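You operate a simulated robot arm through the tools that you are given. There is no shell and no other tool. Be economical: measure what you need, move in short steps, check, and stop when the job is done.

You are at the controls of a simulated two-armed robot. One attempt, no reset.

## Task
Uncover the stored green pack and free the sample pallet.
Fine: first put the pink label from the hood's pocket back into the label rack and fold the stop flap down; then lift the hood off in both hands on to the board rest; pallet bolt to FREE last.

It is judged by the outcome, as a careful person would: the job done as asked, and still so three seconds after it is handed in. It fails if anything else is knocked over, pushed out of place, dropped, spilled or broken. Flat cloth is picked up by pressing the open fingertips on it (5 to 10 N) and closing them slowly along it; thin cloth reads only 2 to 8 mm in the jaws.

## Robot
Two 7-joint arms with two-finger parallel grippers on one trunk, on a base that drives. Base frame: it is fixed to the floor where the robot stands at the start and does not move with it; the origin is under the middle of the robot, x ahead of it, y to its left, z up. Readings come in cm, degrees, newtons and seconds.
The left shoulder is at the start at [7, 13.4, 90.1], the right one opposite. Places, roughly: label rack [70, 80, 80]; pallet bolt [40, -10, 50]; stop flap [60, 30, 60]; top of the board rest [60, -30, 50]. Payload 1.57 kg a hand.
Tool frame (each hand has its own): the origin (TCP) lies between the finger pads and is the grasp point; the fingertips stand 3 cm ahead of it; z points along the fingers, y is the line along which they close. Largest opening 8 cm; finger width 1.7, thickness 1.2; the body of the gripper, 4 by 8.2 cm, starts 8 cm behind the TCP.
Orientation is told as [roll, pitch, yaw] about the base's x, y, z axes, in that order, counted from this pose: with the fingers straight down and closing along the base's y, the tool's x points along the base's -x, its y along +y and its z along -z.

## Interface
- The arms move only by the tool jog_arm. It takes "left_motion", "right_motion" or both (then of equal length, played together; a hand with none holds still); each is a list of rows, each a list of 3 entries, a list of its own where there are three numbers: the shift along the tool's x, y, z in units of 20 mm (1.0 is 20 mm), then the turn, a rotation vector about the tool's x, y, z in units of 6 degrees (1.0 is 6 degrees), then the opening in per cent of the stroke, from 0 (shut) to 100 (fully open). In form: [[[tx, ty, tz], [ax, ay, az], hand], ...]. A call has 1 to 12 rows; each row shifts and turns the commanded pose from where the row before left it, along the tool's axes as they then stand. A call with a number of a shift or a turn outside -1 to 1 is refused whole. A row lasts 0.2 s, in which the tool goes at most 5 cm and 8.6 degrees; a call with a longer step from one row to the next is refused whole, and so is a gripper value outside its range. A pose out of reach is approached as far as the arm can. The call stops where the force on the tool passes 40 N (or 10 N more than at its start, if that is more) or the arm is blocked; 0.2 s more then pass. Each finger travels about 15.3 cm/s and halts on what it meets, pressing with about 21 N; the grip force reading is that of the motor and also rises with nothing between the fingers. The clock runs only during rows and for 0.2 s after the last one: add rows that do not move to give the fingers time. The reply holds the time, the measured pose of the TCP, the force on the tool along the base axes, the opening and the grip force, in the units named above and with some noise, with the torque about the TCP (base axes, N m) and any sound that the robot's microphone picked up.
- Cameras (640 x 400 px; columns grow to the right, rows downward): "scene" is now at [12.71, -0.05, 111.15]; the picture's right is [0.01, -1.00, 0.00], its down [-0.74, -0.01, -0.67] and it looks along [0.67, 0.01, -0.74] (base axes); focal length 268 px, centre (320, 200). "left" rides on the left gripper at [7.2, 0.7, -12.2] in its tool frame; the picture's right is [-0.09, 1.00, 0.00], its down [-0.84, -0.08, -0.54] and it looks along [-0.54, -0.05, 0.84] (tool axes); focal length 238 px, centre (320, 200). "right" rides on the right gripper at [7.2, -0.7, -12.2] in its tool frame; the picture's right is [0.09, 1.00, 0.00], its down [-0.84, 0.08, -0.54] and it looks along [-0.54, 0.05, 0.84] (tool axes); focal length 238 px, centre (320, 200).
- snapshot(camera): a new picture of that camera. It takes no simulated time.
- move_column(by): slides the trunk up (or, below 0, down) by that many cm; the arms and the scene camera ride with it, the base frame stays. It gives what a move gives, with no picture.
- roll_base(legs): drives the robot by 1 to 6 legs, each [ahead, left, turn to the left] in cm, cm and degrees, along the robot's own axes; the way and the turn of a leg run together, so that a leg with both is an arc; at most 150 cm and 180 degrees a leg. The arms and the cameras ride along, it lands a little off, and it stops where it bumps. It gives what a move gives.
- aim_head(pan, tilt): turns the head with the scene camera to pan (to the left, within 86 degrees either way) and tilt (down, from -29 to 69), counted from straight ahead of the robot. It gives what a move gives.
- locate(camera, pixels): for up to 12 pixels [column, row] of the newest picture of that camera ("zoom" is the newest enlarged one), the place [x, y, z] in the base frame of the surface seen there, good to about 0.2 cm. It takes no simulated time.
- zoom(camera, box): a new picture of the part [left, top, right, bottom] of that camera's present view, enlarged. It takes no simulated time.
- hand_in(): hands the job in; it is judged then, once.

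Go step by step. Measure first, check grasps and placings, and put right what went wrong. The budget is 80 turns and 62 pictures, counting those below and the enlarged ones. Unless the task says otherwise, let go and move clear before handing in, and close with one line.

The tools are called after "Request:" by a JSON object that holds its "api" and its "payload". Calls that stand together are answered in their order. jog_arm: Moves the arms, as the interface text tells. Its arguments: {"type":"object","properties":{"left_motion":{"type":"array","items":{"type":"array"}},"right_motion":{"type":"array","items":{"type":"array"}}},"required":[]} The other tools are called the same way: move_column (by) slides the trunk up or down; roll_base (legs) drives the base; aim_head (pan, tilt) turns the head that bears the scene camera; snapshot (camera) takes a picture; locate (camera, pixels) gives the place of the surface under pixels of a picture; zoom (camera, box) takes an enlarged picture of a part of a camera's view; hand_in () hands the job in.

At the start:

```text
clock: 0.0
left_tool_pos: [39.02, 22.46, 90.44]
left_tcp_rot: [0.0, 0.1, 0.2]
left_ft_force: [0.5, 0.6, 0.2]
left_ft_torque: [-0.03, -0.01, 0.0]
left_grip_width: 8.0
left_grip_force: 0.1
right_tool_pos: [42.81, -13.42, 83.94]
right_tcp_rot: [0.0, 0.0, 0.1]
right_ft_force: [0.6, 0.1, -0.7]
right_ft_torque: [0.01, -0.01, 0.0]
right_grip_width: 8.0
right_grip_force: 0.1
trunk travel left (down, up): [-47.5, 46.5]
robot x, y, heading: [0.12, 0.02, 0.1]
head pan, tilt: [0.6, 47.9]
```

scene: 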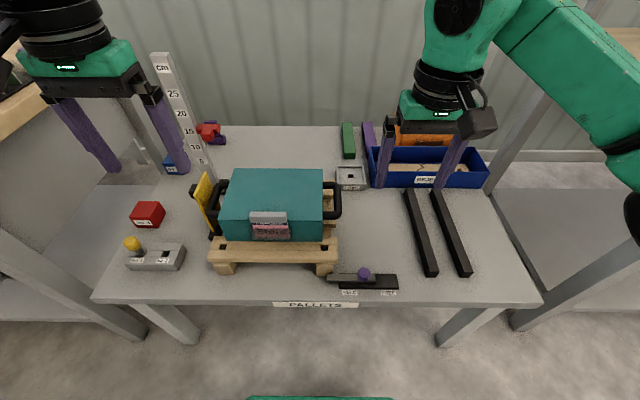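
right: 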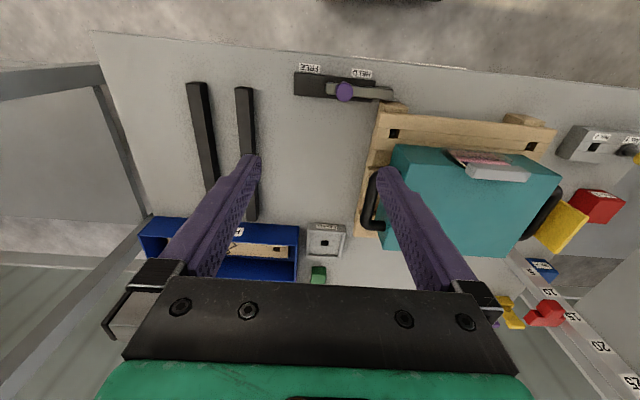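
left: 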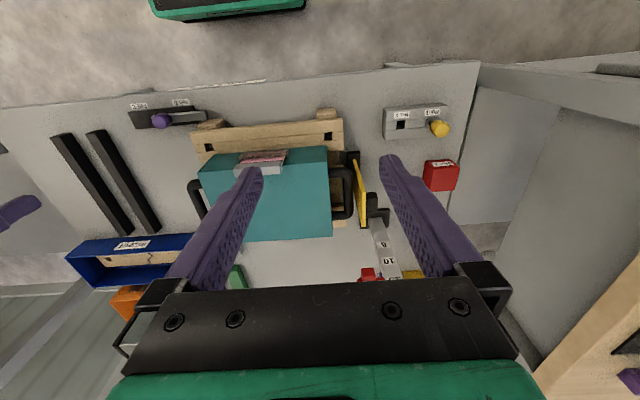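

The scene shows the teal hood with a pink label in its front pocket (270,230), the yellow flap (205,205), the bolt with purple knob (363,273) and two dark rails (420-450,235) for the board rest. I'll measure these first.

Request:
{"api": "zoom", "payload": {"camera": "scene", "box": [180, 150, 420, 300]}}

Request:
{"api": "locate", "payload": {"camera": "scene", "pixels": [[270, 232], [268, 217], [205, 180], [215, 232], [363, 273], [412, 193], [432, 272], [440, 193], [465, 272], [228, 240], [319, 240], [335, 200]]}}

Request:
{"api": "aim_head", "payload": {"pan": 50, "tilt": 25}}

Request:
{"api": "snapshot", "payload": {"camera": "scene"}}

```text
2.67 times, centred on (300, 225) of scene
```

zoom: 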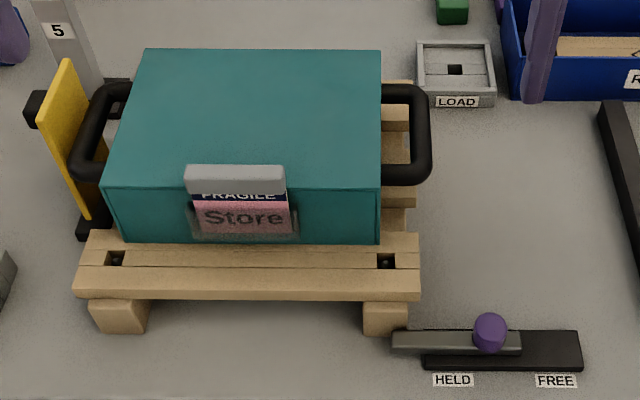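

```text
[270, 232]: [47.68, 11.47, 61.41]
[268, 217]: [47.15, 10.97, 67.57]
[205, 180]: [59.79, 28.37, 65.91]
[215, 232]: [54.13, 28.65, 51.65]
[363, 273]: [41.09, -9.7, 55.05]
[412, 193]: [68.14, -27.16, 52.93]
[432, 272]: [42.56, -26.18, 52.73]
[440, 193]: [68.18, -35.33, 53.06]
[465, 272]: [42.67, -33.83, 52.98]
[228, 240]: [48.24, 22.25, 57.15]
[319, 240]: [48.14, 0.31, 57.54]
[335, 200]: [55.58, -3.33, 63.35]
```

```text
clock: 1.2
left_tool_pos: [38.82, 22.39, 90.67]
left_tcp_rot: [0.1, 0.0, 0.1]
left_ft_force: [-1.2, 0.9, -0.4]
left_ft_torque: [0.02, 0.0, -0.01]
left_grip_width: 7.99
left_grip_force: 0.0
right_tool_pos: [42.87, -13.45, 84.11]
right_tcp_rot: [0.0, 0.0, 0.0]
right_ft_force: [0.8, 0.5, -0.3]
right_ft_torque: [-0.02, -0.01, 0.01]
right_grip_width: 8.0
right_grip_force: 0.1
trunk travel left (down, up): [-47.5, 46.5]
robot x, y, heading: [0.07, -0.11, -0.0]
head pan, tilt: [50.0, 25.0]
```

```text
57 pictures are left
```

scene: 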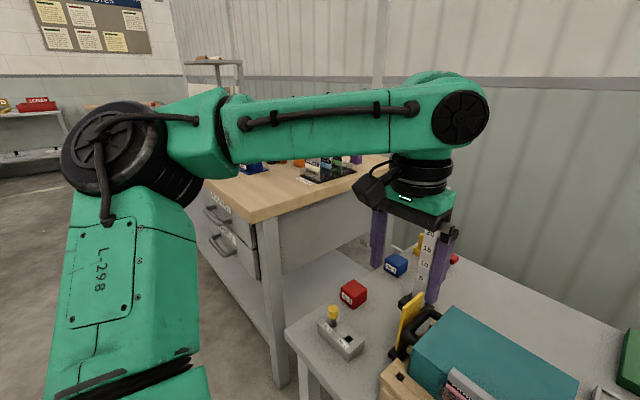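

The label rack appears on the wooden bench around (325,170). Zooming in.

Request:
{"api": "zoom", "payload": {"camera": "scene", "box": [220, 130, 400, 242]}}

Request:
{"api": "zoom", "payload": {"camera": "scene", "box": [360, 280, 500, 400]}}

Request:
{"api": "locate", "payload": {"camera": "scene", "pixels": [[304, 181], [355, 171], [318, 165], [335, 163], [262, 212], [411, 302], [397, 345], [300, 230]]}}

```text
3.56 times, centred on (310, 186) of scene
```

zoom: 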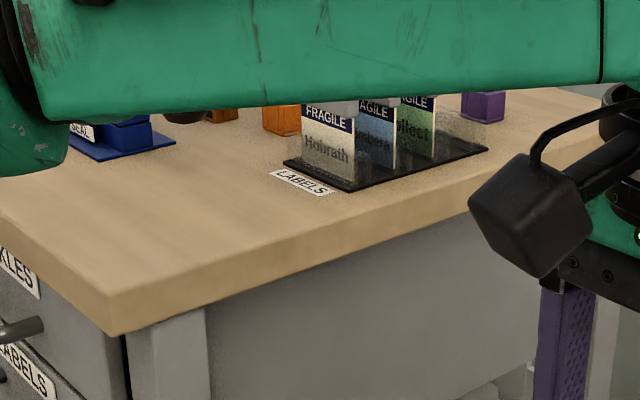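

```text
3.33 times, centred on (430, 340) of scene
```

zoom: 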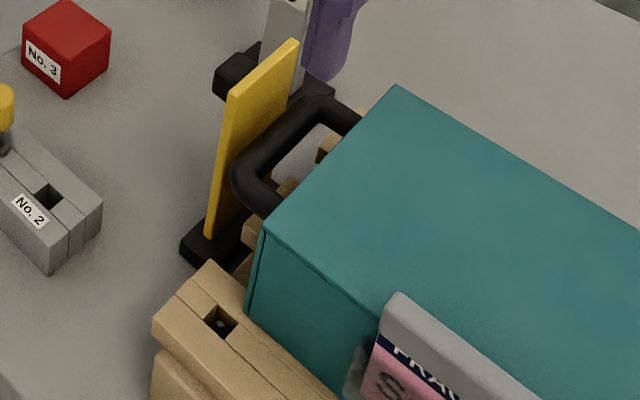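

```text
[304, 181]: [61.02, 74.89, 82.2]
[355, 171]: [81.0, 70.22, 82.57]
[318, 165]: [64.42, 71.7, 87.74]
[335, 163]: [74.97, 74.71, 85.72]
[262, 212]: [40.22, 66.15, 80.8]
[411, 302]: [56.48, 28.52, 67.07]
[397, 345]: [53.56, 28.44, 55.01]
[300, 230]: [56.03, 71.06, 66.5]
```

The rack stands at about x 61–81, y 70–75 on the bench (top z ≈ 81), apparently with one free slot. Now I'll look closely at the label in the pocket from the left hand camera.

Request:
{"api": "zoom", "payload": {"camera": "left", "box": [190, 100, 400, 230]}}

Request:
{"api": "aim_head", "payload": {"pan": 10, "tilt": 50}}

Request:
{"api": "zoom", "payload": {"camera": "scene", "box": [250, 180, 410, 280]}}

```text
3.05 times, centred on (295, 165) of left
```

zoom: 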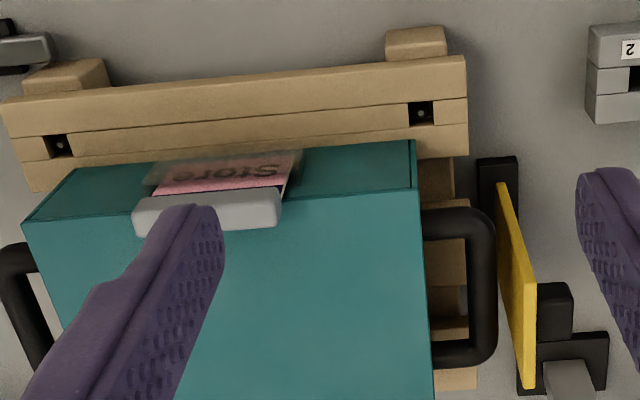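

```text
clock: 2.2
left_tool_pos: [39.03, 22.47, 90.57]
left_tcp_rot: [0.0, 0.0, 0.0]
left_ft_force: [0.2, -0.3, 0.1]
left_ft_torque: [-0.03, 0.02, -0.04]
left_grip_width: 8.01
left_grip_force: 0.1
right_tool_pos: [42.99, -13.49, 83.96]
right_tcp_rot: [0.0, 0.1, 0.0]
right_ft_force: [0.5, 0.9, 0.2]
right_ft_torque: [0.0, 0.02, -0.03]
right_grip_width: 8.0
right_grip_force: 0.1
trunk travel left (down, up): [-47.5, 46.5]
robot x, y, heading: [0.17, 0.28, 0.2]
head pan, tilt: [10.0, 50.0]
```

```text
4.00 times, centred on (330, 230) of scene
```

zoom: 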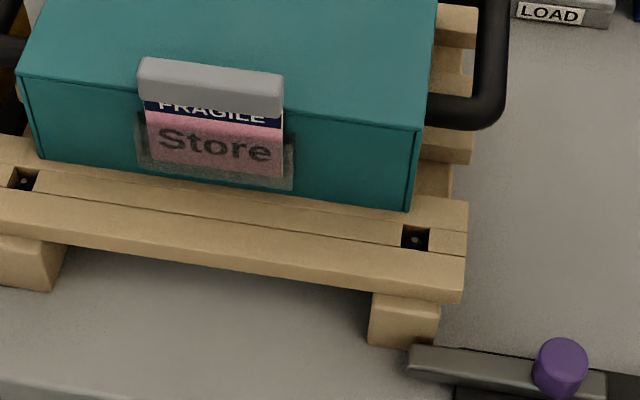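

Request:
{"api": "locate", "payload": {"camera": "zoom", "pixels": [[148, 64], [283, 78], [142, 92], [280, 108], [210, 75], [208, 98], [215, 150], [100, 60], [320, 90], [30, 60], [424, 118], [300, 160]]}}

```text
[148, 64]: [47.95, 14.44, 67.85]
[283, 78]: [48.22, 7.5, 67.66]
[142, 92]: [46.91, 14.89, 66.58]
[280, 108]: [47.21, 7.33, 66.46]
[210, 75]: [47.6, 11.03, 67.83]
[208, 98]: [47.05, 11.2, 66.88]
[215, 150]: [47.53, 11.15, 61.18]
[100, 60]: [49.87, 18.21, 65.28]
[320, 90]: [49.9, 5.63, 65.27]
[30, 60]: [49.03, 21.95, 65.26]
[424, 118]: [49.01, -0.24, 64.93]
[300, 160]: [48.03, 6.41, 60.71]
```

The label's grey grip bar spans x 46.9–48.3, y 7.4–14.8, z ~66–67.8, just above the hood top (65.3). I'll turn the left hand to yaw −90 so its fingers close along x, then come above the bar.

Request:
{"api": "jog_arm", "payload": {"left_motion": [[[0, 0, 0], [0, 0, 1], 100], [[0, 0, 0], [0, 0, 1], 100], [[0, 0, 0], [0, 0, 1], 100], [[0, 0, 0], [0, 0, 1], 100], [[0, 0, 0], [0, 0, 1], 100], [[0, 0, 0], [0, 0, 1], 100], [[0, 0, 0], [0, 0, 1], 100], [[0, 0, 0], [0, 0, 1], 100], [[0, 0, 0], [0, 0, 1], 100], [[0, 0, 0], [0, 0, 1], 100], [[0, 0, 0], [0, 0, 1], 100], [[0, 0, 0], [0, 0, 1], 100]]}}

Request:
{"api": "jog_arm", "payload": {"left_motion": [[[0, 0, 0], [0, 0, 1], 100], [[0, 0, 0], [0, 0, 1], 100], [[0, 0, 0], [0, 0, 1], 100], [[-1, 1, 0.5], [0, 0, 0], 100], [[-1, 1, 1], [0, 0, 0], 100], [[-1, 1, 1], [0, 0, 0], 100], [[-1, 1, 1], [0, 0, 0], 100], [[-1, 0.3, 1], [0, 0, 0], 100], [[-0.7, 0, 1], [0, 0, 0], 100], [[0, 0, 0], [0, 0, 0], 100]]}}

Request:
{"api": "aim_head", "payload": {"pan": 50, "tilt": 22}}

Request:
{"api": "snapshot", "payload": {"camera": "left"}}

Request:
{"api": "snapshot", "payload": {"camera": "scene"}}

```text
clock: 4.8
left_tool_pos: [39.02, 22.52, 90.53]
left_tcp_rot: [0.1, 0.0, -72.0]
left_ft_force: [0.0, 0.0, -0.2]
left_ft_torque: [0.02, 0.01, -0.02]
left_grip_width: 7.98
left_grip_force: 0.1
right_tool_pos: [42.8, -13.52, 83.99]
right_tcp_rot: [-0.1, 0.0, -0.1]
right_ft_force: [-0.2, 0.2, -0.1]
right_ft_torque: [-0.01, 0.03, 0.03]
right_grip_width: 8.03
right_grip_force: 0.1
trunk travel left (down, up): [-47.5, 46.5]
robot x, y, heading: [-0.04, -0.01, -0.1]
head pan, tilt: [10.0, 50.0]
```

```text
clock: 7.0
left_tool_pos: [47.45, 10.89, 79.48]
left_tcp_rot: [0.2, 0.0, -89.9]
left_ft_force: [-0.5, 0.3, -0.1]
left_ft_torque: [-0.01, 0.01, 0.01]
left_grip_width: 8.01
left_grip_force: 0.1
right_tool_pos: [42.93, -13.54, 84.13]
right_tcp_rot: [0.0, 0.0, 0.0]
right_ft_force: [-0.4, 0.1, -0.4]
right_ft_torque: [0.01, -0.02, 0.01]
right_grip_width: 8.0
right_grip_force: 0.1
trunk travel left (down, up): [-47.5, 46.5]
robot x, y, heading: [-0.27, 0.1, 0.0]
head pan, tilt: [10.0, 50.0]
```

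```text
clock: 8.1
left_tool_pos: [47.4, 11.02, 79.69]
left_tcp_rot: [0.0, 0.0, -89.9]
left_ft_force: [0.0, -0.1, 0.0]
left_ft_torque: [0.01, -0.01, -0.02]
left_grip_width: 8.01
left_grip_force: 0.1
right_tool_pos: [42.85, -13.46, 83.95]
right_tcp_rot: [-0.1, 0.0, 0.0]
right_ft_force: [-1.1, -0.1, 0.2]
right_ft_torque: [0.0, -0.03, 0.0]
right_grip_width: 8.04
right_grip_force: 0.1
trunk travel left (down, up): [-47.5, 46.5]
robot x, y, heading: [0.05, -0.27, 0.0]
head pan, tilt: [50.0, 22.0]
```

```text
52 pictures are left
```

left: 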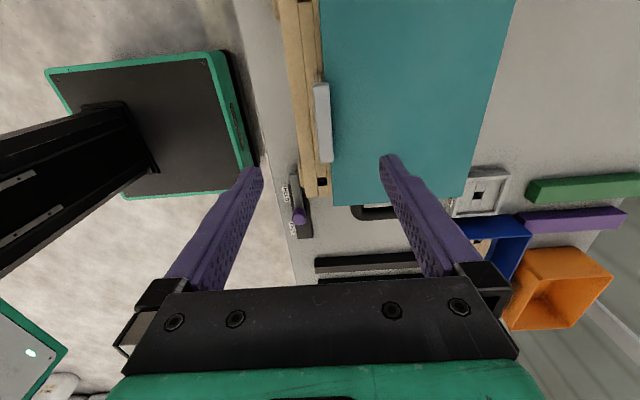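

```text
51 pictures are left
```

scene: 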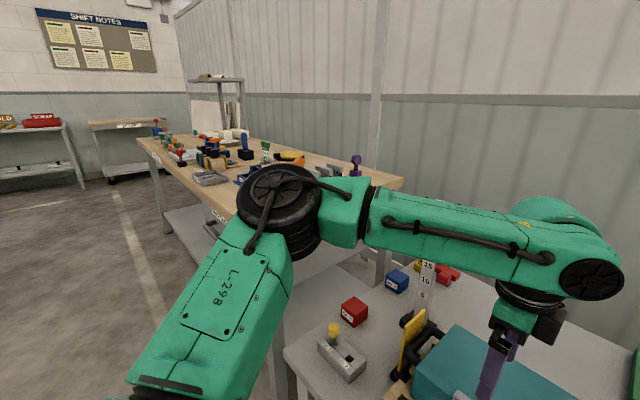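

The rack is hidden by the arm now; I'll view it later. The bar sits at (322,122) in the left view, between the fingers; descending above it with the jaw part-open.

Request:
{"api": "jog_arm", "payload": {"left_motion": [[[0, 0.1, 1], [0, 0, 0], 60], [[0, 0, 1], [0, 0, 0], 50], [[0, 0, 1], [0, 0, 0], 50], [[0, 0, 1], [0, 0, 0], 50], [[0, 0, 0.8], [0, 0, 0], 50], [[0, 0, 0.3], [0, 0, 0], 50], [[0, 0, 0.15], [0, 0, 0], 50], [[0, 0, 0], [0, 0, 0], 50]]}}

Request:
{"api": "zoom", "payload": {"camera": "left", "box": [240, 60, 420, 200]}}

```text
clock: 9.9
left_tool_pos: [47.75, 11.1, 69.11]
left_tcp_rot: [0.0, 0.0, -90.0]
left_ft_force: [0.4, 0.1, 0.1]
left_ft_torque: [0.01, 0.01, 0.0]
left_grip_width: 4.0
left_grip_force: 0.2
right_tool_pos: [42.88, -13.49, 84.04]
right_tcp_rot: [0.0, 0.0, 0.0]
right_ft_force: [0.5, 0.2, 1.0]
right_ft_torque: [0.01, -0.02, 0.01]
right_grip_width: 7.99
right_grip_force: 0.0
trunk travel left (down, up): [-47.5, 46.5]
robot x, y, heading: [0.05, -0.1, 0.2]
head pan, tilt: [50.0, 22.0]
```

```text
2.86 times, centred on (330, 130) of left
```

zoom: 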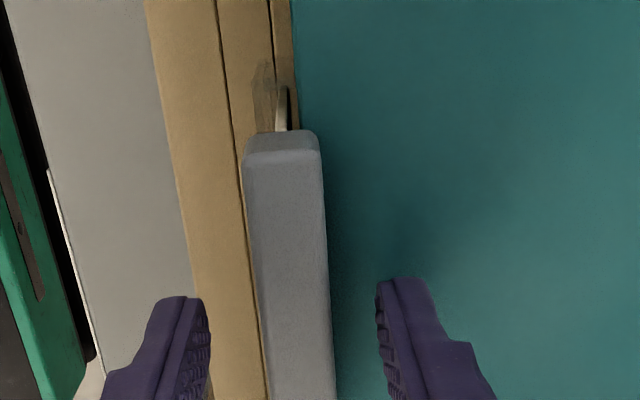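

The bar is centred between the fingers. Lower a touch, close, then hold to check the grip.

Request:
{"api": "jog_arm", "payload": {"left_motion": [[[0, 0, 0.18], [0, 0, 0], 50], [[0, 0, 0], [0, 0, 0], 30], [[0, 0, 0], [0, 0, 0], 20], [[0, 0, 0], [0, 0, 0], 10], [[0, 0, 0], [0, 0, 0], 0], [[0, 0, 0], [0, 0, 0], 0]]}}

Request:
{"api": "zoom", "payload": {"camera": "left", "box": [240, 60, 420, 200]}}

```text
clock: 11.3
left_tool_pos: [47.89, 11.05, 68.73]
left_tcp_rot: [0.0, 0.1, -90.0]
left_ft_force: [0.7, 0.4, 0.6]
left_ft_torque: [-0.06, -0.02, -0.02]
left_grip_width: 1.5
left_grip_force: 21.2
right_tool_pos: [42.87, -13.51, 84.08]
right_tcp_rot: [0.0, 0.0, 0.0]
right_ft_force: [-0.1, -0.6, -0.2]
right_ft_torque: [0.01, 0.0, -0.01]
right_grip_width: 8.02
right_grip_force: 0.0
trunk travel left (down, up): [-47.5, 46.5]
robot x, y, heading: [0.14, -0.02, 0.1]
head pan, tilt: [50.0, 22.0]
```

```text
2.86 times, centred on (330, 130) of left
```

zoom: 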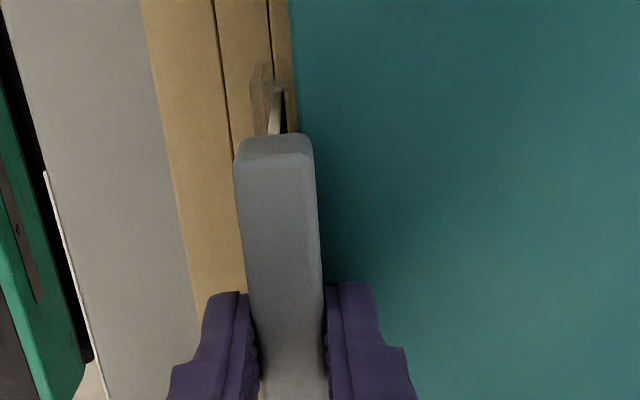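

Gripped at 1.5 cm. Lifting straight up.

Request:
{"api": "jog_arm", "payload": {"left_motion": [[[0, 0, -0.5], [0, 0, 0], 0], [[0, 0, -0.7], [0, 0, 0], 0], [[0, 0, -1], [0, 0, 0], 0], [[0, 0, -1], [0, 0, 0], 0], [[0, 0, -1], [0, 0, 0], 0], [[0, 0, -1], [0, 0, 0], 0], [[0, 0, -1], [0, 0, 0], 0], [[0, 0, -1], [0, 0, 0], 0], [[0, 0, -1], [0, 0, 0], 0], [[0, 0, -1], [0, 0, 0], 0], [[0, 0, -1], [0, 0, 0], 0], [[0, 0, 0], [0, 0, 0], 0]]}}

Request:
{"api": "aim_head", "payload": {"pan": 20, "tilt": 40}}

Request:
{"api": "snapshot", "payload": {"camera": "scene"}}

```text
clock: 13.9
left_tool_pos: [47.54, 11.73, 88.29]
left_tcp_rot: [0.0, -0.1, -89.9]
left_ft_force: [0.0, 0.1, -0.3]
left_ft_torque: [-0.01, -0.01, -0.03]
left_grip_width: 1.48
left_grip_force: 20.4
left hand out of reach, approached as far as the arm can: row 10, 11
right_tool_pos: [42.87, -13.45, 84.01]
right_tcp_rot: [0.0, 0.0, 0.1]
right_ft_force: [0.1, 0.3, -0.7]
right_ft_torque: [-0.02, 0.02, 0.01]
right_grip_width: 8.03
right_grip_force: 0.2
trunk travel left (down, up): [-47.5, 46.5]
robot x, y, heading: [0.18, 0.06, 0.2]
head pan, tilt: [50.0, 22.0]
```

```text
clock: 14.9
left_tool_pos: [47.5, 11.72, 88.24]
left_tcp_rot: [0.0, 0.0, -89.8]
left_ft_force: [-0.5, -0.1, 0.2]
left_ft_torque: [-0.01, -0.02, 0.0]
left_grip_width: 1.5
left_grip_force: 21.0
right_tool_pos: [42.93, -13.47, 83.99]
right_tcp_rot: [0.0, 0.0, -0.1]
right_ft_force: [-0.9, 0.3, -0.4]
right_ft_torque: [0.0, 0.04, 0.01]
right_grip_width: 8.01
right_grip_force: 0.1
trunk travel left (down, up): [-47.5, 46.5]
robot x, y, heading: [0.04, -0.14, -0.2]
head pan, tilt: [20.0, 40.0]
```

```text
48 pictures are left
```

scene: 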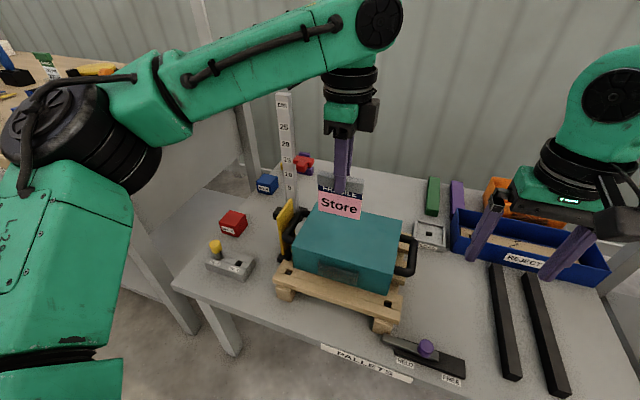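

The label is out cleanly. I'll raise the trunk and draw the hand back, then drive left toward the bench and look at the rack.

Request:
{"api": "move_column", "payload": {"by": 30}}

Request:
{"api": "jog_arm", "payload": {"left_motion": [[[0, -1, 0], [0, 0, 0], 0], [[0, -1, 0], [0, 0, 0], 0], [[0, -1, 0], [0, 0, 0], 0], [[0, -1, 0], [0, 0, 0], 0], [[0, -1, 0], [0, 0, 0], 0], [[0, -1, 0], [0, 0, 0], 0], [[0, 0, 0], [0, 0, 0], 0]]}}

Request:
{"api": "aim_head", "payload": {"pan": 50, "tilt": 38}}

Request:
{"api": "snapshot", "payload": {"camera": "scene"}}

```text
clock: 17.9
left_tool_pos: [47.64, 11.66, 118.25]
left_tcp_rot: [0.0, 0.0, -89.9]
left_ft_force: [-0.7, -0.5, -0.4]
left_ft_torque: [0.01, 0.0, 0.0]
left_grip_width: 1.47
left_grip_force: 21.2
right_tool_pos: [42.77, -13.44, 114.08]
right_tcp_rot: [0.0, -0.1, 0.0]
right_ft_force: [-0.6, -0.2, -0.7]
right_ft_torque: [-0.03, 0.03, -0.01]
right_grip_width: 8.01
right_grip_force: 0.0
trunk travel left (down, up): [-77.5, 16.5]
robot x, y, heading: [0.04, 0.04, -0.3]
head pan, tilt: [20.0, 40.0]
```

```text
clock: 19.5
left_tool_pos: [35.4, 11.62, 118.29]
left_tcp_rot: [0.0, 0.0, -90.0]
left_ft_force: [-0.3, -0.9, 0.4]
left_ft_torque: [-0.04, 0.03, 0.0]
left_grip_width: 1.46
left_grip_force: 21.5
right_tool_pos: [42.98, -13.58, 114.06]
right_tcp_rot: [-0.1, 0.1, 0.0]
right_ft_force: [0.1, 0.6, -0.8]
right_ft_torque: [0.03, 0.02, 0.01]
right_grip_width: 8.01
right_grip_force: 0.2
trunk travel left (down, up): [-77.5, 16.5]
robot x, y, heading: [-0.11, 0.03, 0.2]
head pan, tilt: [20.0, 40.0]
```

```text
clock: 20.4
left_tool_pos: [35.39, 11.7, 118.25]
left_tcp_rot: [0.1, 0.0, -89.9]
left_ft_force: [-0.4, -0.3, 0.2]
left_ft_torque: [-0.03, -0.02, 0.01]
left_grip_width: 1.48
left_grip_force: 20.5
right_tool_pos: [42.83, -13.44, 114.16]
right_tcp_rot: [0.0, 0.0, 0.0]
right_ft_force: [0.1, -0.1, 0.2]
right_ft_torque: [-0.02, 0.04, 0.01]
right_grip_width: 8.0
right_grip_force: 0.0
trunk travel left (down, up): [-77.5, 16.5]
robot x, y, heading: [0.37, -0.08, -0.1]
head pan, tilt: [50.0, 38.0]
```

```text
47 pictures are left
```

scene: 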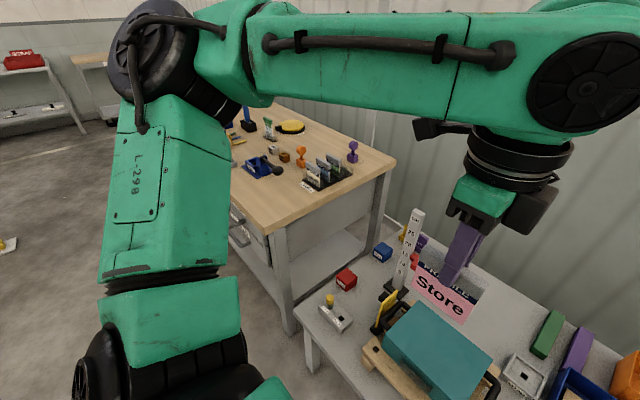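

Request:
{"api": "zoom", "payload": {"camera": "scene", "box": [280, 130, 400, 205]}}

Request:
{"api": "locate", "payload": {"camera": "scene", "pixels": [[309, 188], [353, 178], [303, 178], [312, 166], [322, 161], [333, 157], [351, 157], [396, 160], [268, 234], [345, 172], [322, 192]]}}

```text
5.33 times, centred on (340, 168) of scene
```

zoom: 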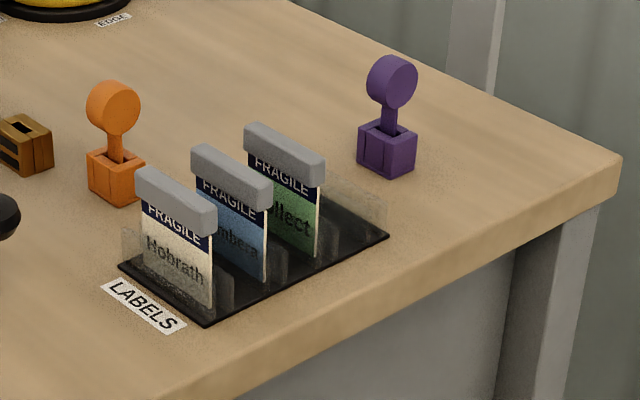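

```text
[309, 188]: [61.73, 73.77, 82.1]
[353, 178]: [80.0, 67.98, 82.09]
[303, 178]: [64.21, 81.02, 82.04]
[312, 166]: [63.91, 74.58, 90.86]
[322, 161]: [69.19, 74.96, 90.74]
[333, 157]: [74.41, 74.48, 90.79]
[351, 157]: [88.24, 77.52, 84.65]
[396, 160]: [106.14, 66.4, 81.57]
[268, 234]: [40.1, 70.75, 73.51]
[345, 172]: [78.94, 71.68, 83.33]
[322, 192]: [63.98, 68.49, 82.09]
```

The rack's three labels stand at x 63.9, 69.2, 74.4 (bar tops z ≈ 90.9, y ≈ 74.7), facing −x; the empty clear slot is the fourth, near x ≈ 79.6. I'll check the base footprint against the table and bench before driving.

Request:
{"api": "aim_head", "payload": {"pan": 30, "tilt": 69}}

Request:
{"api": "snapshot", "payload": {"camera": "scene"}}

Request:
{"api": "snapshot", "payload": {"camera": "left"}}

```text
clock: 21.4
left_tool_pos: [35.42, 11.61, 118.2]
left_tcp_rot: [0.1, 0.0, -89.9]
left_ft_force: [0.8, -0.9, -0.4]
left_ft_torque: [0.0, 0.02, -0.03]
left_grip_width: 1.48
left_grip_force: 21.2
right_tool_pos: [42.91, -13.55, 114.08]
right_tcp_rot: [0.0, 0.1, 0.0]
right_ft_force: [0.3, 0.6, -0.5]
right_ft_torque: [-0.01, -0.01, 0.01]
right_grip_width: 8.0
right_grip_force: 0.0
trunk travel left (down, up): [-77.5, 16.5]
robot x, y, heading: [-0.04, -0.38, -0.2]
head pan, tilt: [30.0, 68.8]
```

```text
45 pictures are left
```

scene: 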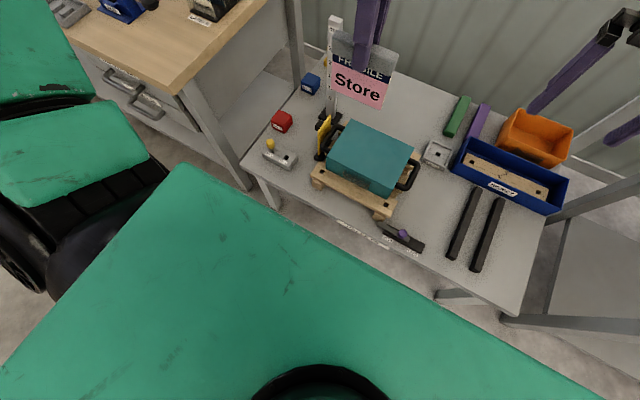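

```text
44 pictures are left
```

left: 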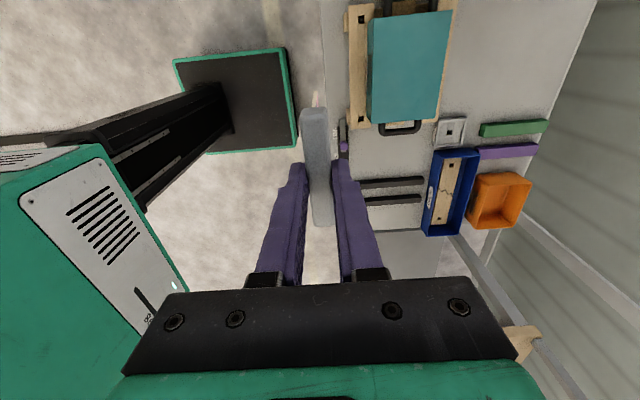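

Request:
{"api": "locate", "payload": {"camera": "left", "pixels": [[286, 52], [296, 142], [178, 66], [320, 10], [352, 205]]}}

Request:
{"api": "locate", "payload": {"camera": "scene", "pixels": [[243, 162], [180, 90], [515, 312], [330, 90], [250, 185], [270, 0]]}}

```text
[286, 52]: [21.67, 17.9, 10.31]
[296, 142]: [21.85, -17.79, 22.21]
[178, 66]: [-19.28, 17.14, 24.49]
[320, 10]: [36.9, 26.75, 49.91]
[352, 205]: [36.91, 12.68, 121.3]
```

```text
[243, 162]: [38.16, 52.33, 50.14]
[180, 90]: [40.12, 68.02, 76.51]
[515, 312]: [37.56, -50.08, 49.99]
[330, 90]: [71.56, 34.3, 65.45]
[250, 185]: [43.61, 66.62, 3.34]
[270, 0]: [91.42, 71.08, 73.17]
```

Base half-size is about 22 × 18 cm; bench front edge x ≈ 40. I'll stand sideways to the bench (heading −90°) so the left shoulder comes near the rack: first back off, shift left and turn.

Request:
{"api": "roll_base", "payload": {"legs": [[-8, 0, 0], [0, 72, 0], [0, 0, -90]]}}

Request:
{"api": "aim_head", "payload": {"pan": 80, "tilt": 45}}

Request:
{"api": "snapshot", "payload": {"camera": "scene"}}

```text
clock: 29.8
left_tool_pos: [3.22, 36.91, 118.29]
left_tcp_rot: [0.0, 0.1, 179.0]
left_ft_force: [0.1, 0.0, -0.2]
left_ft_torque: [0.0, 0.01, 0.01]
left_grip_width: 1.5
left_grip_force: 20.7
right_tool_pos: [-22.09, 29.81, 114.04]
right_tcp_rot: [0.0, 0.0, -91.1]
right_ft_force: [0.7, 0.7, 0.2]
right_ft_torque: [0.03, -0.02, 0.01]
right_grip_width: 7.99
right_grip_force: 0.1
trunk travel left (down, up): [-77.5, 16.5]
robot x, y, heading: [-7.4, 72.42, -91.0]
head pan, tilt: [30.0, 68.8]
```

```text
clock: 31.0
left_tool_pos: [3.07, 36.75, 118.24]
left_tcp_rot: [-0.1, 0.0, 179.1]
left_ft_force: [-0.2, 0.3, 0.9]
left_ft_torque: [0.01, -0.01, -0.02]
left_grip_width: 1.48
left_grip_force: 20.7
right_tool_pos: [-22.09, 29.74, 114.07]
right_tcp_rot: [0.0, 0.1, -91.0]
right_ft_force: [0.5, -0.4, 0.4]
right_ft_torque: [-0.01, -0.01, 0.01]
right_grip_width: 8.01
right_grip_force: 0.0
trunk travel left (down, up): [-77.5, 16.5]
robot x, y, heading: [-7.32, 72.8, -91.0]
head pan, tilt: [80.0, 45.0]
```

```text
43 pictures are left
```

scene: 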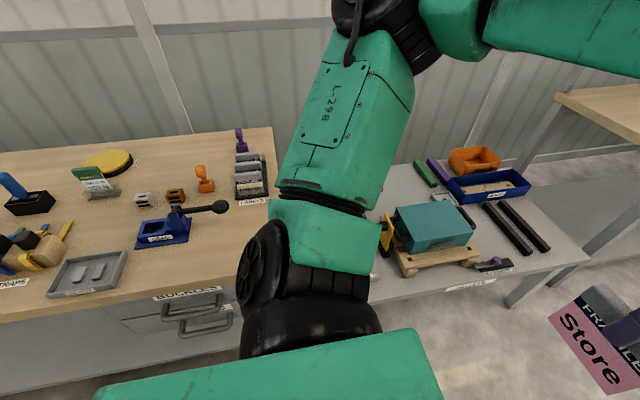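

The arm occludes but the path is clear. I'll swing the left hand around to the robot's left side, turning it back to yaw −90, high above everything.

Request:
{"api": "jog_arm", "payload": {"left_motion": [[[1, 0, 0], [0, 0, -1], 0], [[0.99, 0.09, 0], [0, 0, -1], 0], [[0.98, 0.19, 0], [0, 0, -1], 0], [[0.95, 0.29, 0], [0, 0, -1], 0], [[0.92, 0.39, 0], [0, 0, -1], 0], [[0.87, 0.48, 0], [0, 0, -1], 0], [[0.82, 0.57, 0], [0, 0, -1], 0], [[0.75, 0.66, 0], [0, 0, -1], 0], [[0.68, 0.73, 0], [0, 0, -1], 0], [[0.6, 0.8, 0], [0, 0, -1], 0], [[0.51, 0.86, 0], [0, 0, -1], 0], [[0.42, 0.9, 0], [0, 0, -1], 0]]}}

Request:
{"api": "jog_arm", "payload": {"left_motion": [[[0.3, 0.9, 0], [0, 0, -1], 0], [[0.2, 1, 0], [0, 0, -1], 0], [[0.1, 1, 0], [0, 0, -1], 0], [[1, 0.8, 0], [0, 0, 0], 0], [[1, 0.8, 0], [0, 0, 0], 0], [[1, 0.8, 0], [0, 0, 0], 0], [[1, 0.8, 0], [0, 0, 0], 0], [[1, 0.8, 0], [0, 0, 0], 0], [[1, 0.8, 0], [0, 0, 0], 0], [[1, 0.6, 0], [0, 0, 0], 0], [[1, 0.6, 0], [0, 0, 0], 0], [[1, 0.5, 0], [0, 0, 0], 0]]}}

```text
clock: 33.6
left_tool_pos: [27.15, 36.95, 118.1]
left_tcp_rot: [-0.1, -0.2, -108.8]
left_ft_force: [0.9, 0.4, 0.3]
left_ft_torque: [0.0, 0.01, -0.02]
left_grip_width: 1.46
left_grip_force: 21.0
right_tool_pos: [-21.94, 29.8, 114.02]
right_tcp_rot: [0.0, 0.0, -91.0]
right_ft_force: [0.1, -0.2, -0.2]
right_ft_torque: [0.01, -0.02, 0.0]
right_grip_width: 7.98
right_grip_force: 0.1
trunk travel left (down, up): [-77.5, 16.5]
robot x, y, heading: [-8.12, 72.74, -90.9]
head pan, tilt: [80.0, 45.0]
```

```text
clock: 36.2
left_tool_pos: [46.38, 54.68, 118.31]
left_tcp_rot: [-0.1, -0.1, -90.9]
left_ft_force: [0.0, 0.2, 0.2]
left_ft_torque: [-0.03, 0.01, -0.07]
left_grip_width: 1.5
left_grip_force: 20.8
right_tool_pos: [-22.04, 29.84, 114.2]
right_tcp_rot: [0.1, 0.0, -91.0]
right_ft_force: [-0.4, 0.1, 0.0]
right_ft_torque: [0.0, -0.02, 0.02]
right_grip_width: 8.0
right_grip_force: 0.0
trunk travel left (down, up): [-77.5, 16.5]
robot x, y, heading: [-7.97, 72.47, -90.8]
head pan, tilt: [80.0, 45.0]
```

Now move the hand to y ≈ 74.6 and drive sideways toward the bench.

Request:
{"api": "jog_arm", "payload": {"left_motion": [[[1, 0, 0], [0, 0, 0], 0], [[1, 0, 0], [0, 0, 0], 0], [[1, 0, 0], [0, 0, 0], 0], [[1, 0, 0], [0, 0, 0], 0], [[1, 0, 0], [0, 0, 0], 0], [[1, 0, 0], [0, 0, 0], 0], [[1, 0, 0], [0, 0, 0], 0], [[1, 0, 0], [0, 0, 0], 0], [[1, 0, 0], [0, 0, 0], 0], [[1, 0, 0], [0, 0, 0], 0], [[0, 0, 0], [0, 0, 0], 0]]}}

Request:
{"api": "roll_base", "payload": {"legs": [[0, 23, 0]]}}

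Request:
{"api": "snapshot", "payload": {"camera": "scene"}}

Request:
{"api": "snapshot", "payload": {"camera": "left"}}

```text
clock: 38.6
left_tool_pos: [51.35, 70.8, 117.68]
left_tcp_rot: [0.0, 0.0, -90.9]
left_ft_force: [0.0, -0.5, -0.5]
left_ft_torque: [0.02, -0.01, 0.02]
left_grip_width: 1.5
left_grip_force: 21.1
left hand out of reach, approached as far as the arm can: row 6, 7, 8, 9, 10
right_tool_pos: [-22.02, 29.9, 114.11]
right_tcp_rot: [0.0, 0.1, -91.0]
right_ft_force: [-0.8, 0.9, -0.2]
right_ft_torque: [-0.01, -0.01, 0.0]
right_grip_width: 8.0
right_grip_force: 0.1
trunk travel left (down, up): [-77.5, 16.5]
robot x, y, heading: [-7.79, 72.44, -90.9]
head pan, tilt: [80.0, 45.0]
```

```text
clock: 40.3
left_tool_pos: [74.28, 70.38, 117.84]
left_tcp_rot: [0.2, 0.0, -90.8]
left_ft_force: [0.3, -0.4, 0.5]
left_ft_torque: [0.02, 0.01, -0.02]
left_grip_width: 1.51
left_grip_force: 20.7
right_tool_pos: [0.64, 29.45, 114.01]
right_tcp_rot: [0.2, 0.1, -91.0]
right_ft_force: [0.4, -1.3, -0.8]
right_ft_torque: [0.01, 0.01, 0.01]
right_grip_width: 8.01
right_grip_force: 0.1
trunk travel left (down, up): [-77.5, 16.5]
robot x, y, heading: [15.16, 72.31, -91.0]
head pan, tilt: [80.0, 45.0]
```

```text
42 pictures are left
```

scene: 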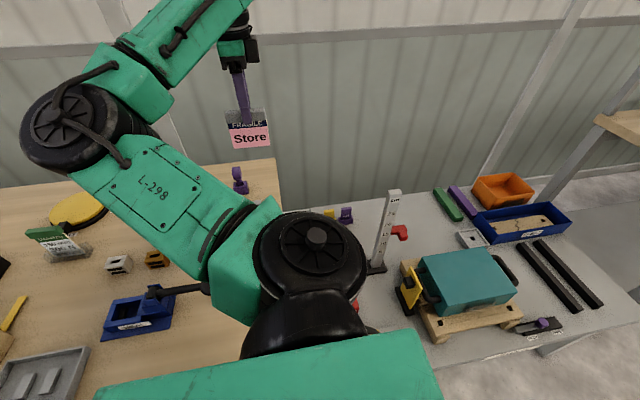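

```text
41 pictures are left
```

left: 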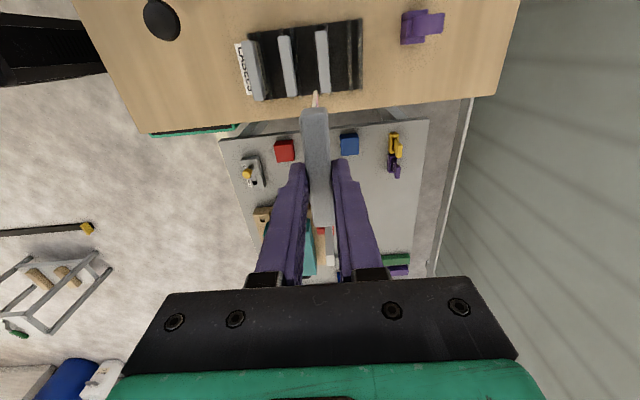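

The left view shows the rack with its empty slot at (350,55). I'll measure it, back the base a bit (+y) and lower the trunk for better reach.

Request:
{"api": "zoom", "payload": {"camera": "left", "box": [235, 5, 375, 115]}}

Request:
{"api": "roll_base", "payload": {"legs": [[-6, 0, 0]]}}

Request:
{"api": "move_column", "payload": {"by": -12}}

Request:
{"api": "snapshot", "payload": {"camera": "left"}}

```text
3.64 times, centred on (305, 60) of left
```

zoom: 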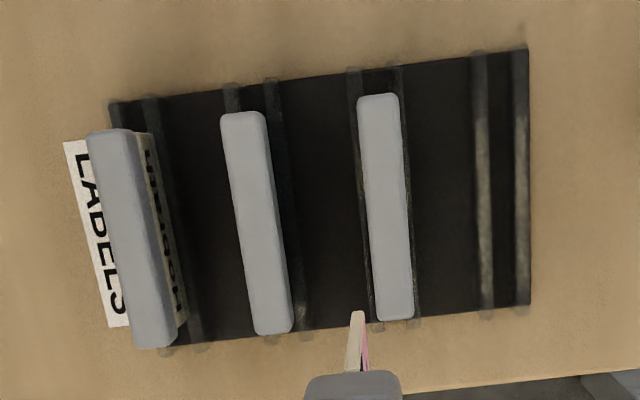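

```text
clock: 41.3
left_tool_pos: [74.42, 75.68, 117.63]
left_tcp_rot: [0.0, 0.3, -90.8]
left_ft_force: [0.6, 0.2, 0.0]
left_ft_torque: [0.06, -0.01, -0.01]
left_grip_width: 1.46
left_grip_force: 20.7
right_tool_pos: [1.04, 34.73, 113.76]
right_tcp_rot: [0.0, 0.3, -90.9]
right_ft_force: [-0.3, -0.5, -0.2]
right_ft_torque: [0.03, -0.01, 0.01]
right_grip_width: 7.99
right_grip_force: 0.1
trunk travel left (down, up): [-77.5, 16.5]
robot x, y, heading: [15.22, 78.04, -90.8]
head pan, tilt: [80.0, 45.0]
```

```text
clock: 42.8
left_tool_pos: [74.53, 76.32, 105.68]
left_tcp_rot: [-0.1, 0.0, -91.0]
left_ft_force: [-0.5, 0.2, -0.6]
left_ft_torque: [0.01, -0.02, -0.02]
left_grip_width: 1.5
left_grip_force: 21.0
right_tool_pos: [1.03, 35.3, 102.04]
right_tcp_rot: [-0.1, 0.0, -90.9]
right_ft_force: [-0.6, -0.7, 0.4]
right_ft_torque: [-0.02, -0.01, -0.02]
right_grip_width: 8.0
right_grip_force: 0.1
trunk travel left (down, up): [-65.5, 28.5]
robot x, y, heading: [15.47, 78.03, -91.1]
head pan, tilt: [80.0, 45.0]
```

```text
39 pictures are left
```

left: 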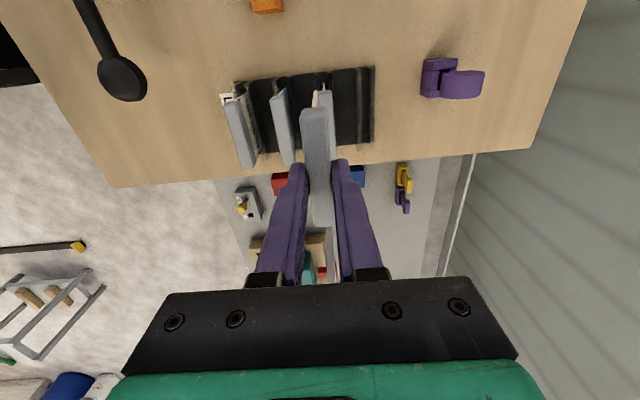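

Let me zoom in on the empty slot and measure its two clear walls.

Request:
{"api": "zoom", "payload": {"camera": "left", "box": [310, 50, 400, 160]}}

```text
3.64 times, centred on (355, 105) of left
```

zoom: 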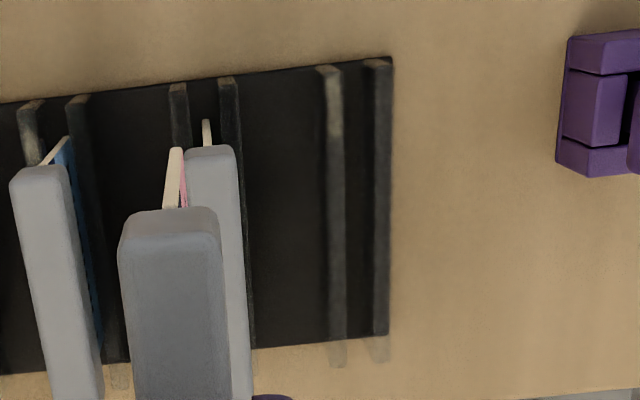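

Request:
{"api": "locate", "payload": {"camera": "zoom", "pixels": [[328, 72], [376, 66], [336, 200], [379, 200], [338, 335], [380, 330], [357, 200], [179, 90], [228, 84], [215, 154], [386, 62], [30, 106]]}}

```text
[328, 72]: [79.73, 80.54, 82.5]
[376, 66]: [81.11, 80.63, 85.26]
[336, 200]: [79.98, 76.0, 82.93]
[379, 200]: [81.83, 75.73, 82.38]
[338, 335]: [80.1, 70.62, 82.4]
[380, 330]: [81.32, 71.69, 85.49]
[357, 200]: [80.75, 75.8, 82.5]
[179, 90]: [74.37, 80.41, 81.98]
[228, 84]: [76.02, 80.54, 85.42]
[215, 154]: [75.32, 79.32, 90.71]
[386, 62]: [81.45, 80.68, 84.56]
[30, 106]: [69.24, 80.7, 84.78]
```

Slot 4 lies about x ≈ 80.3 (walls near 79.5 and 81.1, tops z 85.4), y-centre ≈ 75.5. Move the label over it, still high, and re-measure.

Request:
{"api": "jog_arm", "payload": {"left_motion": [[[0, 1, 0], [0, 0, 0], 0], [[0, 1, 0], [0, 0, 0], 0], [[0, 0.9, 0], [0, 0, 0], 0], [[0, 0, 0], [0, 0, 0], 0]]}}

Request:
{"api": "zoom", "payload": {"camera": "left", "box": [220, 50, 400, 190]}}

```text
clock: 43.8
left_tool_pos: [80.27, 76.14, 105.81]
left_tcp_rot: [0.1, 0.0, -90.9]
left_ft_force: [0.2, -0.3, -0.2]
left_ft_torque: [0.03, 0.0, 0.03]
left_grip_width: 1.48
left_grip_force: 20.8
right_tool_pos: [1.01, 35.29, 101.99]
right_tcp_rot: [0.0, 0.0, -90.9]
right_ft_force: [-0.4, 0.4, -0.3]
right_ft_torque: [0.01, 0.03, -0.02]
right_grip_width: 8.03
right_grip_force: 0.1
trunk travel left (down, up): [-65.5, 28.5]
robot x, y, heading: [15.21, 78.31, -90.9]
head pan, tilt: [80.0, 45.0]
```

```text
2.86 times, centred on (310, 120) of left
```

zoom: 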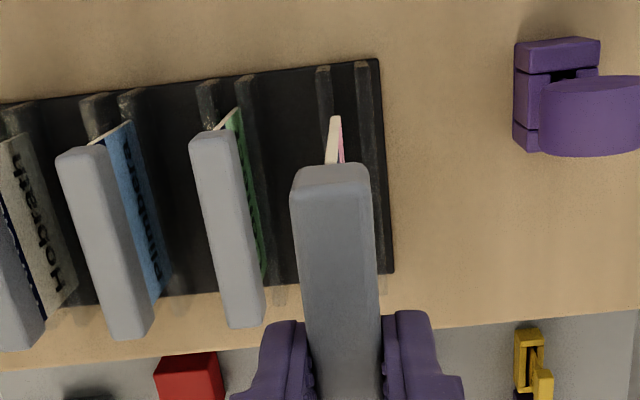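

Request:
{"api": "locate", "payload": {"camera": "zoom", "pixels": [[212, 136], [246, 322], [80, 152], [130, 332], [215, 230], [235, 225], [208, 86], [246, 80], [324, 72], [362, 66], [232, 118], [300, 172]]}}

```text
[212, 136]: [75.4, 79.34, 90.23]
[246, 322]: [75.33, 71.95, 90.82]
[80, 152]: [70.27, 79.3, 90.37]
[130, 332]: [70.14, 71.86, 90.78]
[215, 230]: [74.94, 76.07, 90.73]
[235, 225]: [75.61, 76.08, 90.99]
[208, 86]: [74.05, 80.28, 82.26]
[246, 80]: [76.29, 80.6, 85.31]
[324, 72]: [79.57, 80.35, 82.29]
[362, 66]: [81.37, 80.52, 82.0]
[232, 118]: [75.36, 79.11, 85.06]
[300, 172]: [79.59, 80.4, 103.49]
```

Slot centre: x ≈ 80.5, y ≈ 75.6 (pitch 5.15); final TCP z ≈ 91.7. Align, lower to TCP ≈ 96.5 and check.

Request:
{"api": "jog_arm", "payload": {"left_motion": [[[-0.35, 0.12, 0], [0, 0, -0.15], 0], [[0, 0, 1], [0, 0, 0], 0], [[0, 0, 1], [0, 0, 0], 0], [[0, 0, 1], [0, 0, 0], 0], [[0, 0, 1], [0, 0, 0], 0], [[0, 0, 0.6], [0, 0, 0], 0], [[0, 0, 0], [0, 0, 0], 0]]}}

Request:
{"api": "zoom", "payload": {"camera": "left", "box": [220, 50, 400, 190]}}

```text
clock: 45.4
left_tool_pos: [80.53, 75.47, 96.55]
left_tcp_rot: [0.0, 0.0, -90.0]
left_ft_force: [0.4, -0.7, -1.3]
left_ft_torque: [-0.01, 0.0, -0.01]
left_grip_width: 1.49
left_grip_force: 20.7
right_tool_pos: [1.05, 35.28, 102.06]
right_tcp_rot: [0.0, 0.0, -90.9]
right_ft_force: [-0.5, 0.5, -0.8]
right_ft_torque: [0.02, -0.02, 0.03]
right_grip_width: 8.0
right_grip_force: 0.0
trunk travel left (down, up): [-65.5, 28.5]
robot x, y, heading: [15.55, 77.88, -90.7]
head pan, tilt: [80.0, 45.0]
```

```text
2.86 times, centred on (310, 120) of left
```

zoom: 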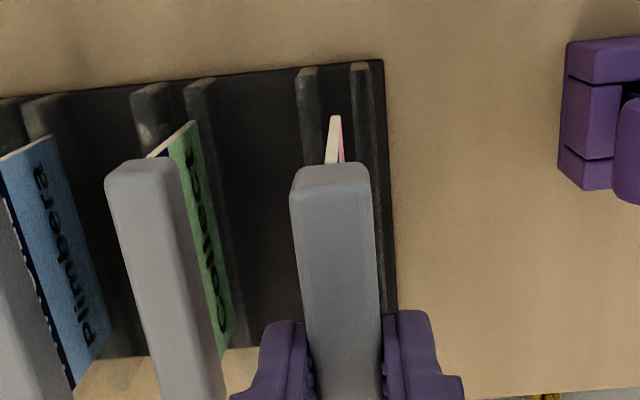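

The card edge (335,120) is between the slot walls (307 and 360). Lowering slowly.

Request:
{"api": "jog_arm", "payload": {"left_motion": [[[0, 0, 0.4], [0, 0, 0], 0], [[0, 0, 0.4], [0, 0, 0], 0], [[0, 0, 0.4], [0, 0, 0], 0], [[0, 0, 0.4], [0, 0, 0], 0], [[0, 0, 0.4], [0, 0, 0], 0], [[0, 0, 0.2], [0, 0, 0], 0], [[0, 0, 0], [0, 0, 0], 0]]}}

Request:
{"api": "zoom", "payload": {"camera": "left", "box": [220, 50, 400, 190]}}

```text
clock: 47.0
left_tool_pos: [80.43, 75.43, 92.14]
left_tcp_rot: [-0.1, 0.0, -90.1]
left_ft_force: [-0.3, -0.6, 0.1]
left_ft_torque: [-0.03, 0.0, 0.01]
left_grip_width: 1.49
left_grip_force: 20.5
right_tool_pos: [1.08, 35.26, 102.03]
right_tcp_rot: [-0.1, 0.0, -91.0]
right_ft_force: [0.3, 0.4, 0.7]
right_ft_torque: [-0.01, 0.03, 0.0]
right_grip_width: 7.99
right_grip_force: 0.1
trunk travel left (down, up): [-65.5, 28.5]
robot x, y, heading: [15.17, 78.06, -91.1]
head pan, tilt: [80.0, 45.0]
```

```text
2.86 times, centred on (310, 120) of left
```

zoom: 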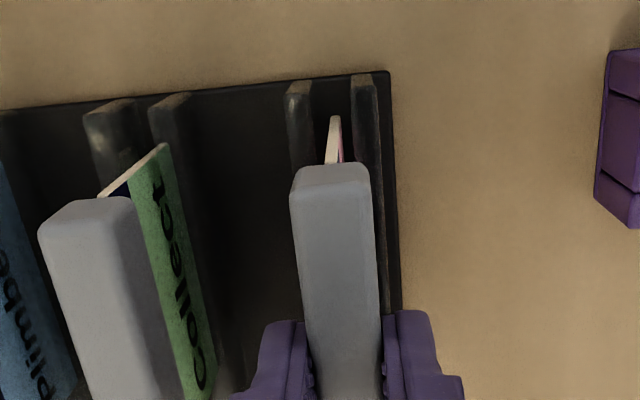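

It's in the slot with no contact force yet; nudge down until it seats.

Request:
{"api": "jog_arm", "payload": {"left_motion": [[[0, 0, 0.1], [0, 0, 0], 0], [[0, 0, 0.1], [0, 0, 0], 0], [[0, 0, 0.05], [0, 0, 0], 0], [[0, 0, 0], [0, 0, 0], 0]]}}

Request:
{"api": "zoom", "payload": {"camera": "left", "box": [220, 50, 400, 190]}}

Request:
{"api": "locate", "payload": {"camera": "zoom", "pixels": [[80, 215], [330, 185], [340, 300], [100, 300]]}}

```text
clock: 48.0
left_tool_pos: [80.45, 75.51, 91.57]
left_tcp_rot: [0.0, 0.0, -90.0]
left_ft_force: [0.0, 0.7, 1.7]
left_ft_torque: [-0.05, 0.0, 0.0]
left_grip_width: 1.53
left_grip_force: 20.9
right_tool_pos: [0.92, 35.36, 102.1]
right_tcp_rot: [0.1, 0.0, -91.0]
right_ft_force: [0.3, 0.4, 0.6]
right_ft_torque: [0.0, 0.03, -0.04]
right_grip_width: 7.99
right_grip_force: 0.1
trunk travel left (down, up): [-65.5, 28.5]
robot x, y, heading: [15.08, 78.01, -90.7]
head pan, tilt: [80.0, 45.0]
```

```text
2.86 times, centred on (310, 120) of left
```

zoom: 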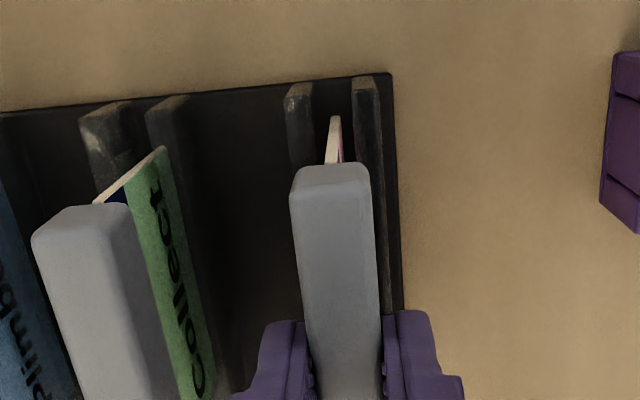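

```text
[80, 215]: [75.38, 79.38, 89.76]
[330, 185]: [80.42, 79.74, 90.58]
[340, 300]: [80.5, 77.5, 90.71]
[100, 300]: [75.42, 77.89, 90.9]
```

Bar heights match the neighbours (90.7–90.9) and a small upward force shows it has seated. Release slightly and rise.

Request:
{"api": "jog_arm", "payload": {"left_motion": [[[0, 0, 0], [0, 0, 0], 22], [[0, 0, 0], [0, 0, 0], 30], [[0, 0, 0], [0, 0, 0], 34], [[0, 0, -0.3], [0, 0, 0], 34], [[0, 0, -1], [0, 0, 0], 34], [[0, 0, -1], [0, 0, 0], 34], [[0, 0, -1], [0, 0, 0], 34], [[0, 0, -1], [0, 0, 0], 34], [[0, 0, -1], [0, 0, 0], 34], [[0, 0, 0], [0, 0, 0], 34]]}}

Request:
{"api": "snapshot", "payload": {"camera": "left"}}

```text
clock: 50.2
left_tool_pos: [80.55, 75.5, 102.18]
left_tcp_rot: [-0.2, -0.1, -90.1]
left_ft_force: [-0.8, 0.2, -0.4]
left_ft_torque: [0.0, -0.01, 0.0]
left_grip_width: 2.73
left_grip_force: 0.1
right_tool_pos: [0.93, 35.27, 102.03]
right_tcp_rot: [0.1, -0.1, -91.0]
right_ft_force: [0.0, 0.3, 0.1]
right_ft_torque: [-0.01, -0.01, 0.02]
right_grip_width: 8.0
right_grip_force: 0.1
trunk travel left (down, up): [-65.5, 28.5]
robot x, y, heading: [15.26, 78.07, -90.9]
head pan, tilt: [80.0, 45.0]
```

```text
33 pictures are left
```

left: 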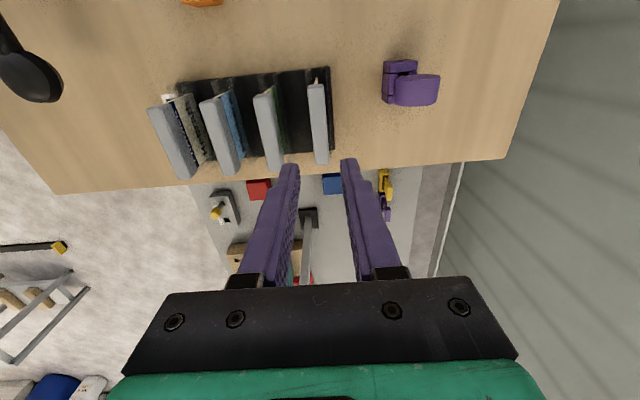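

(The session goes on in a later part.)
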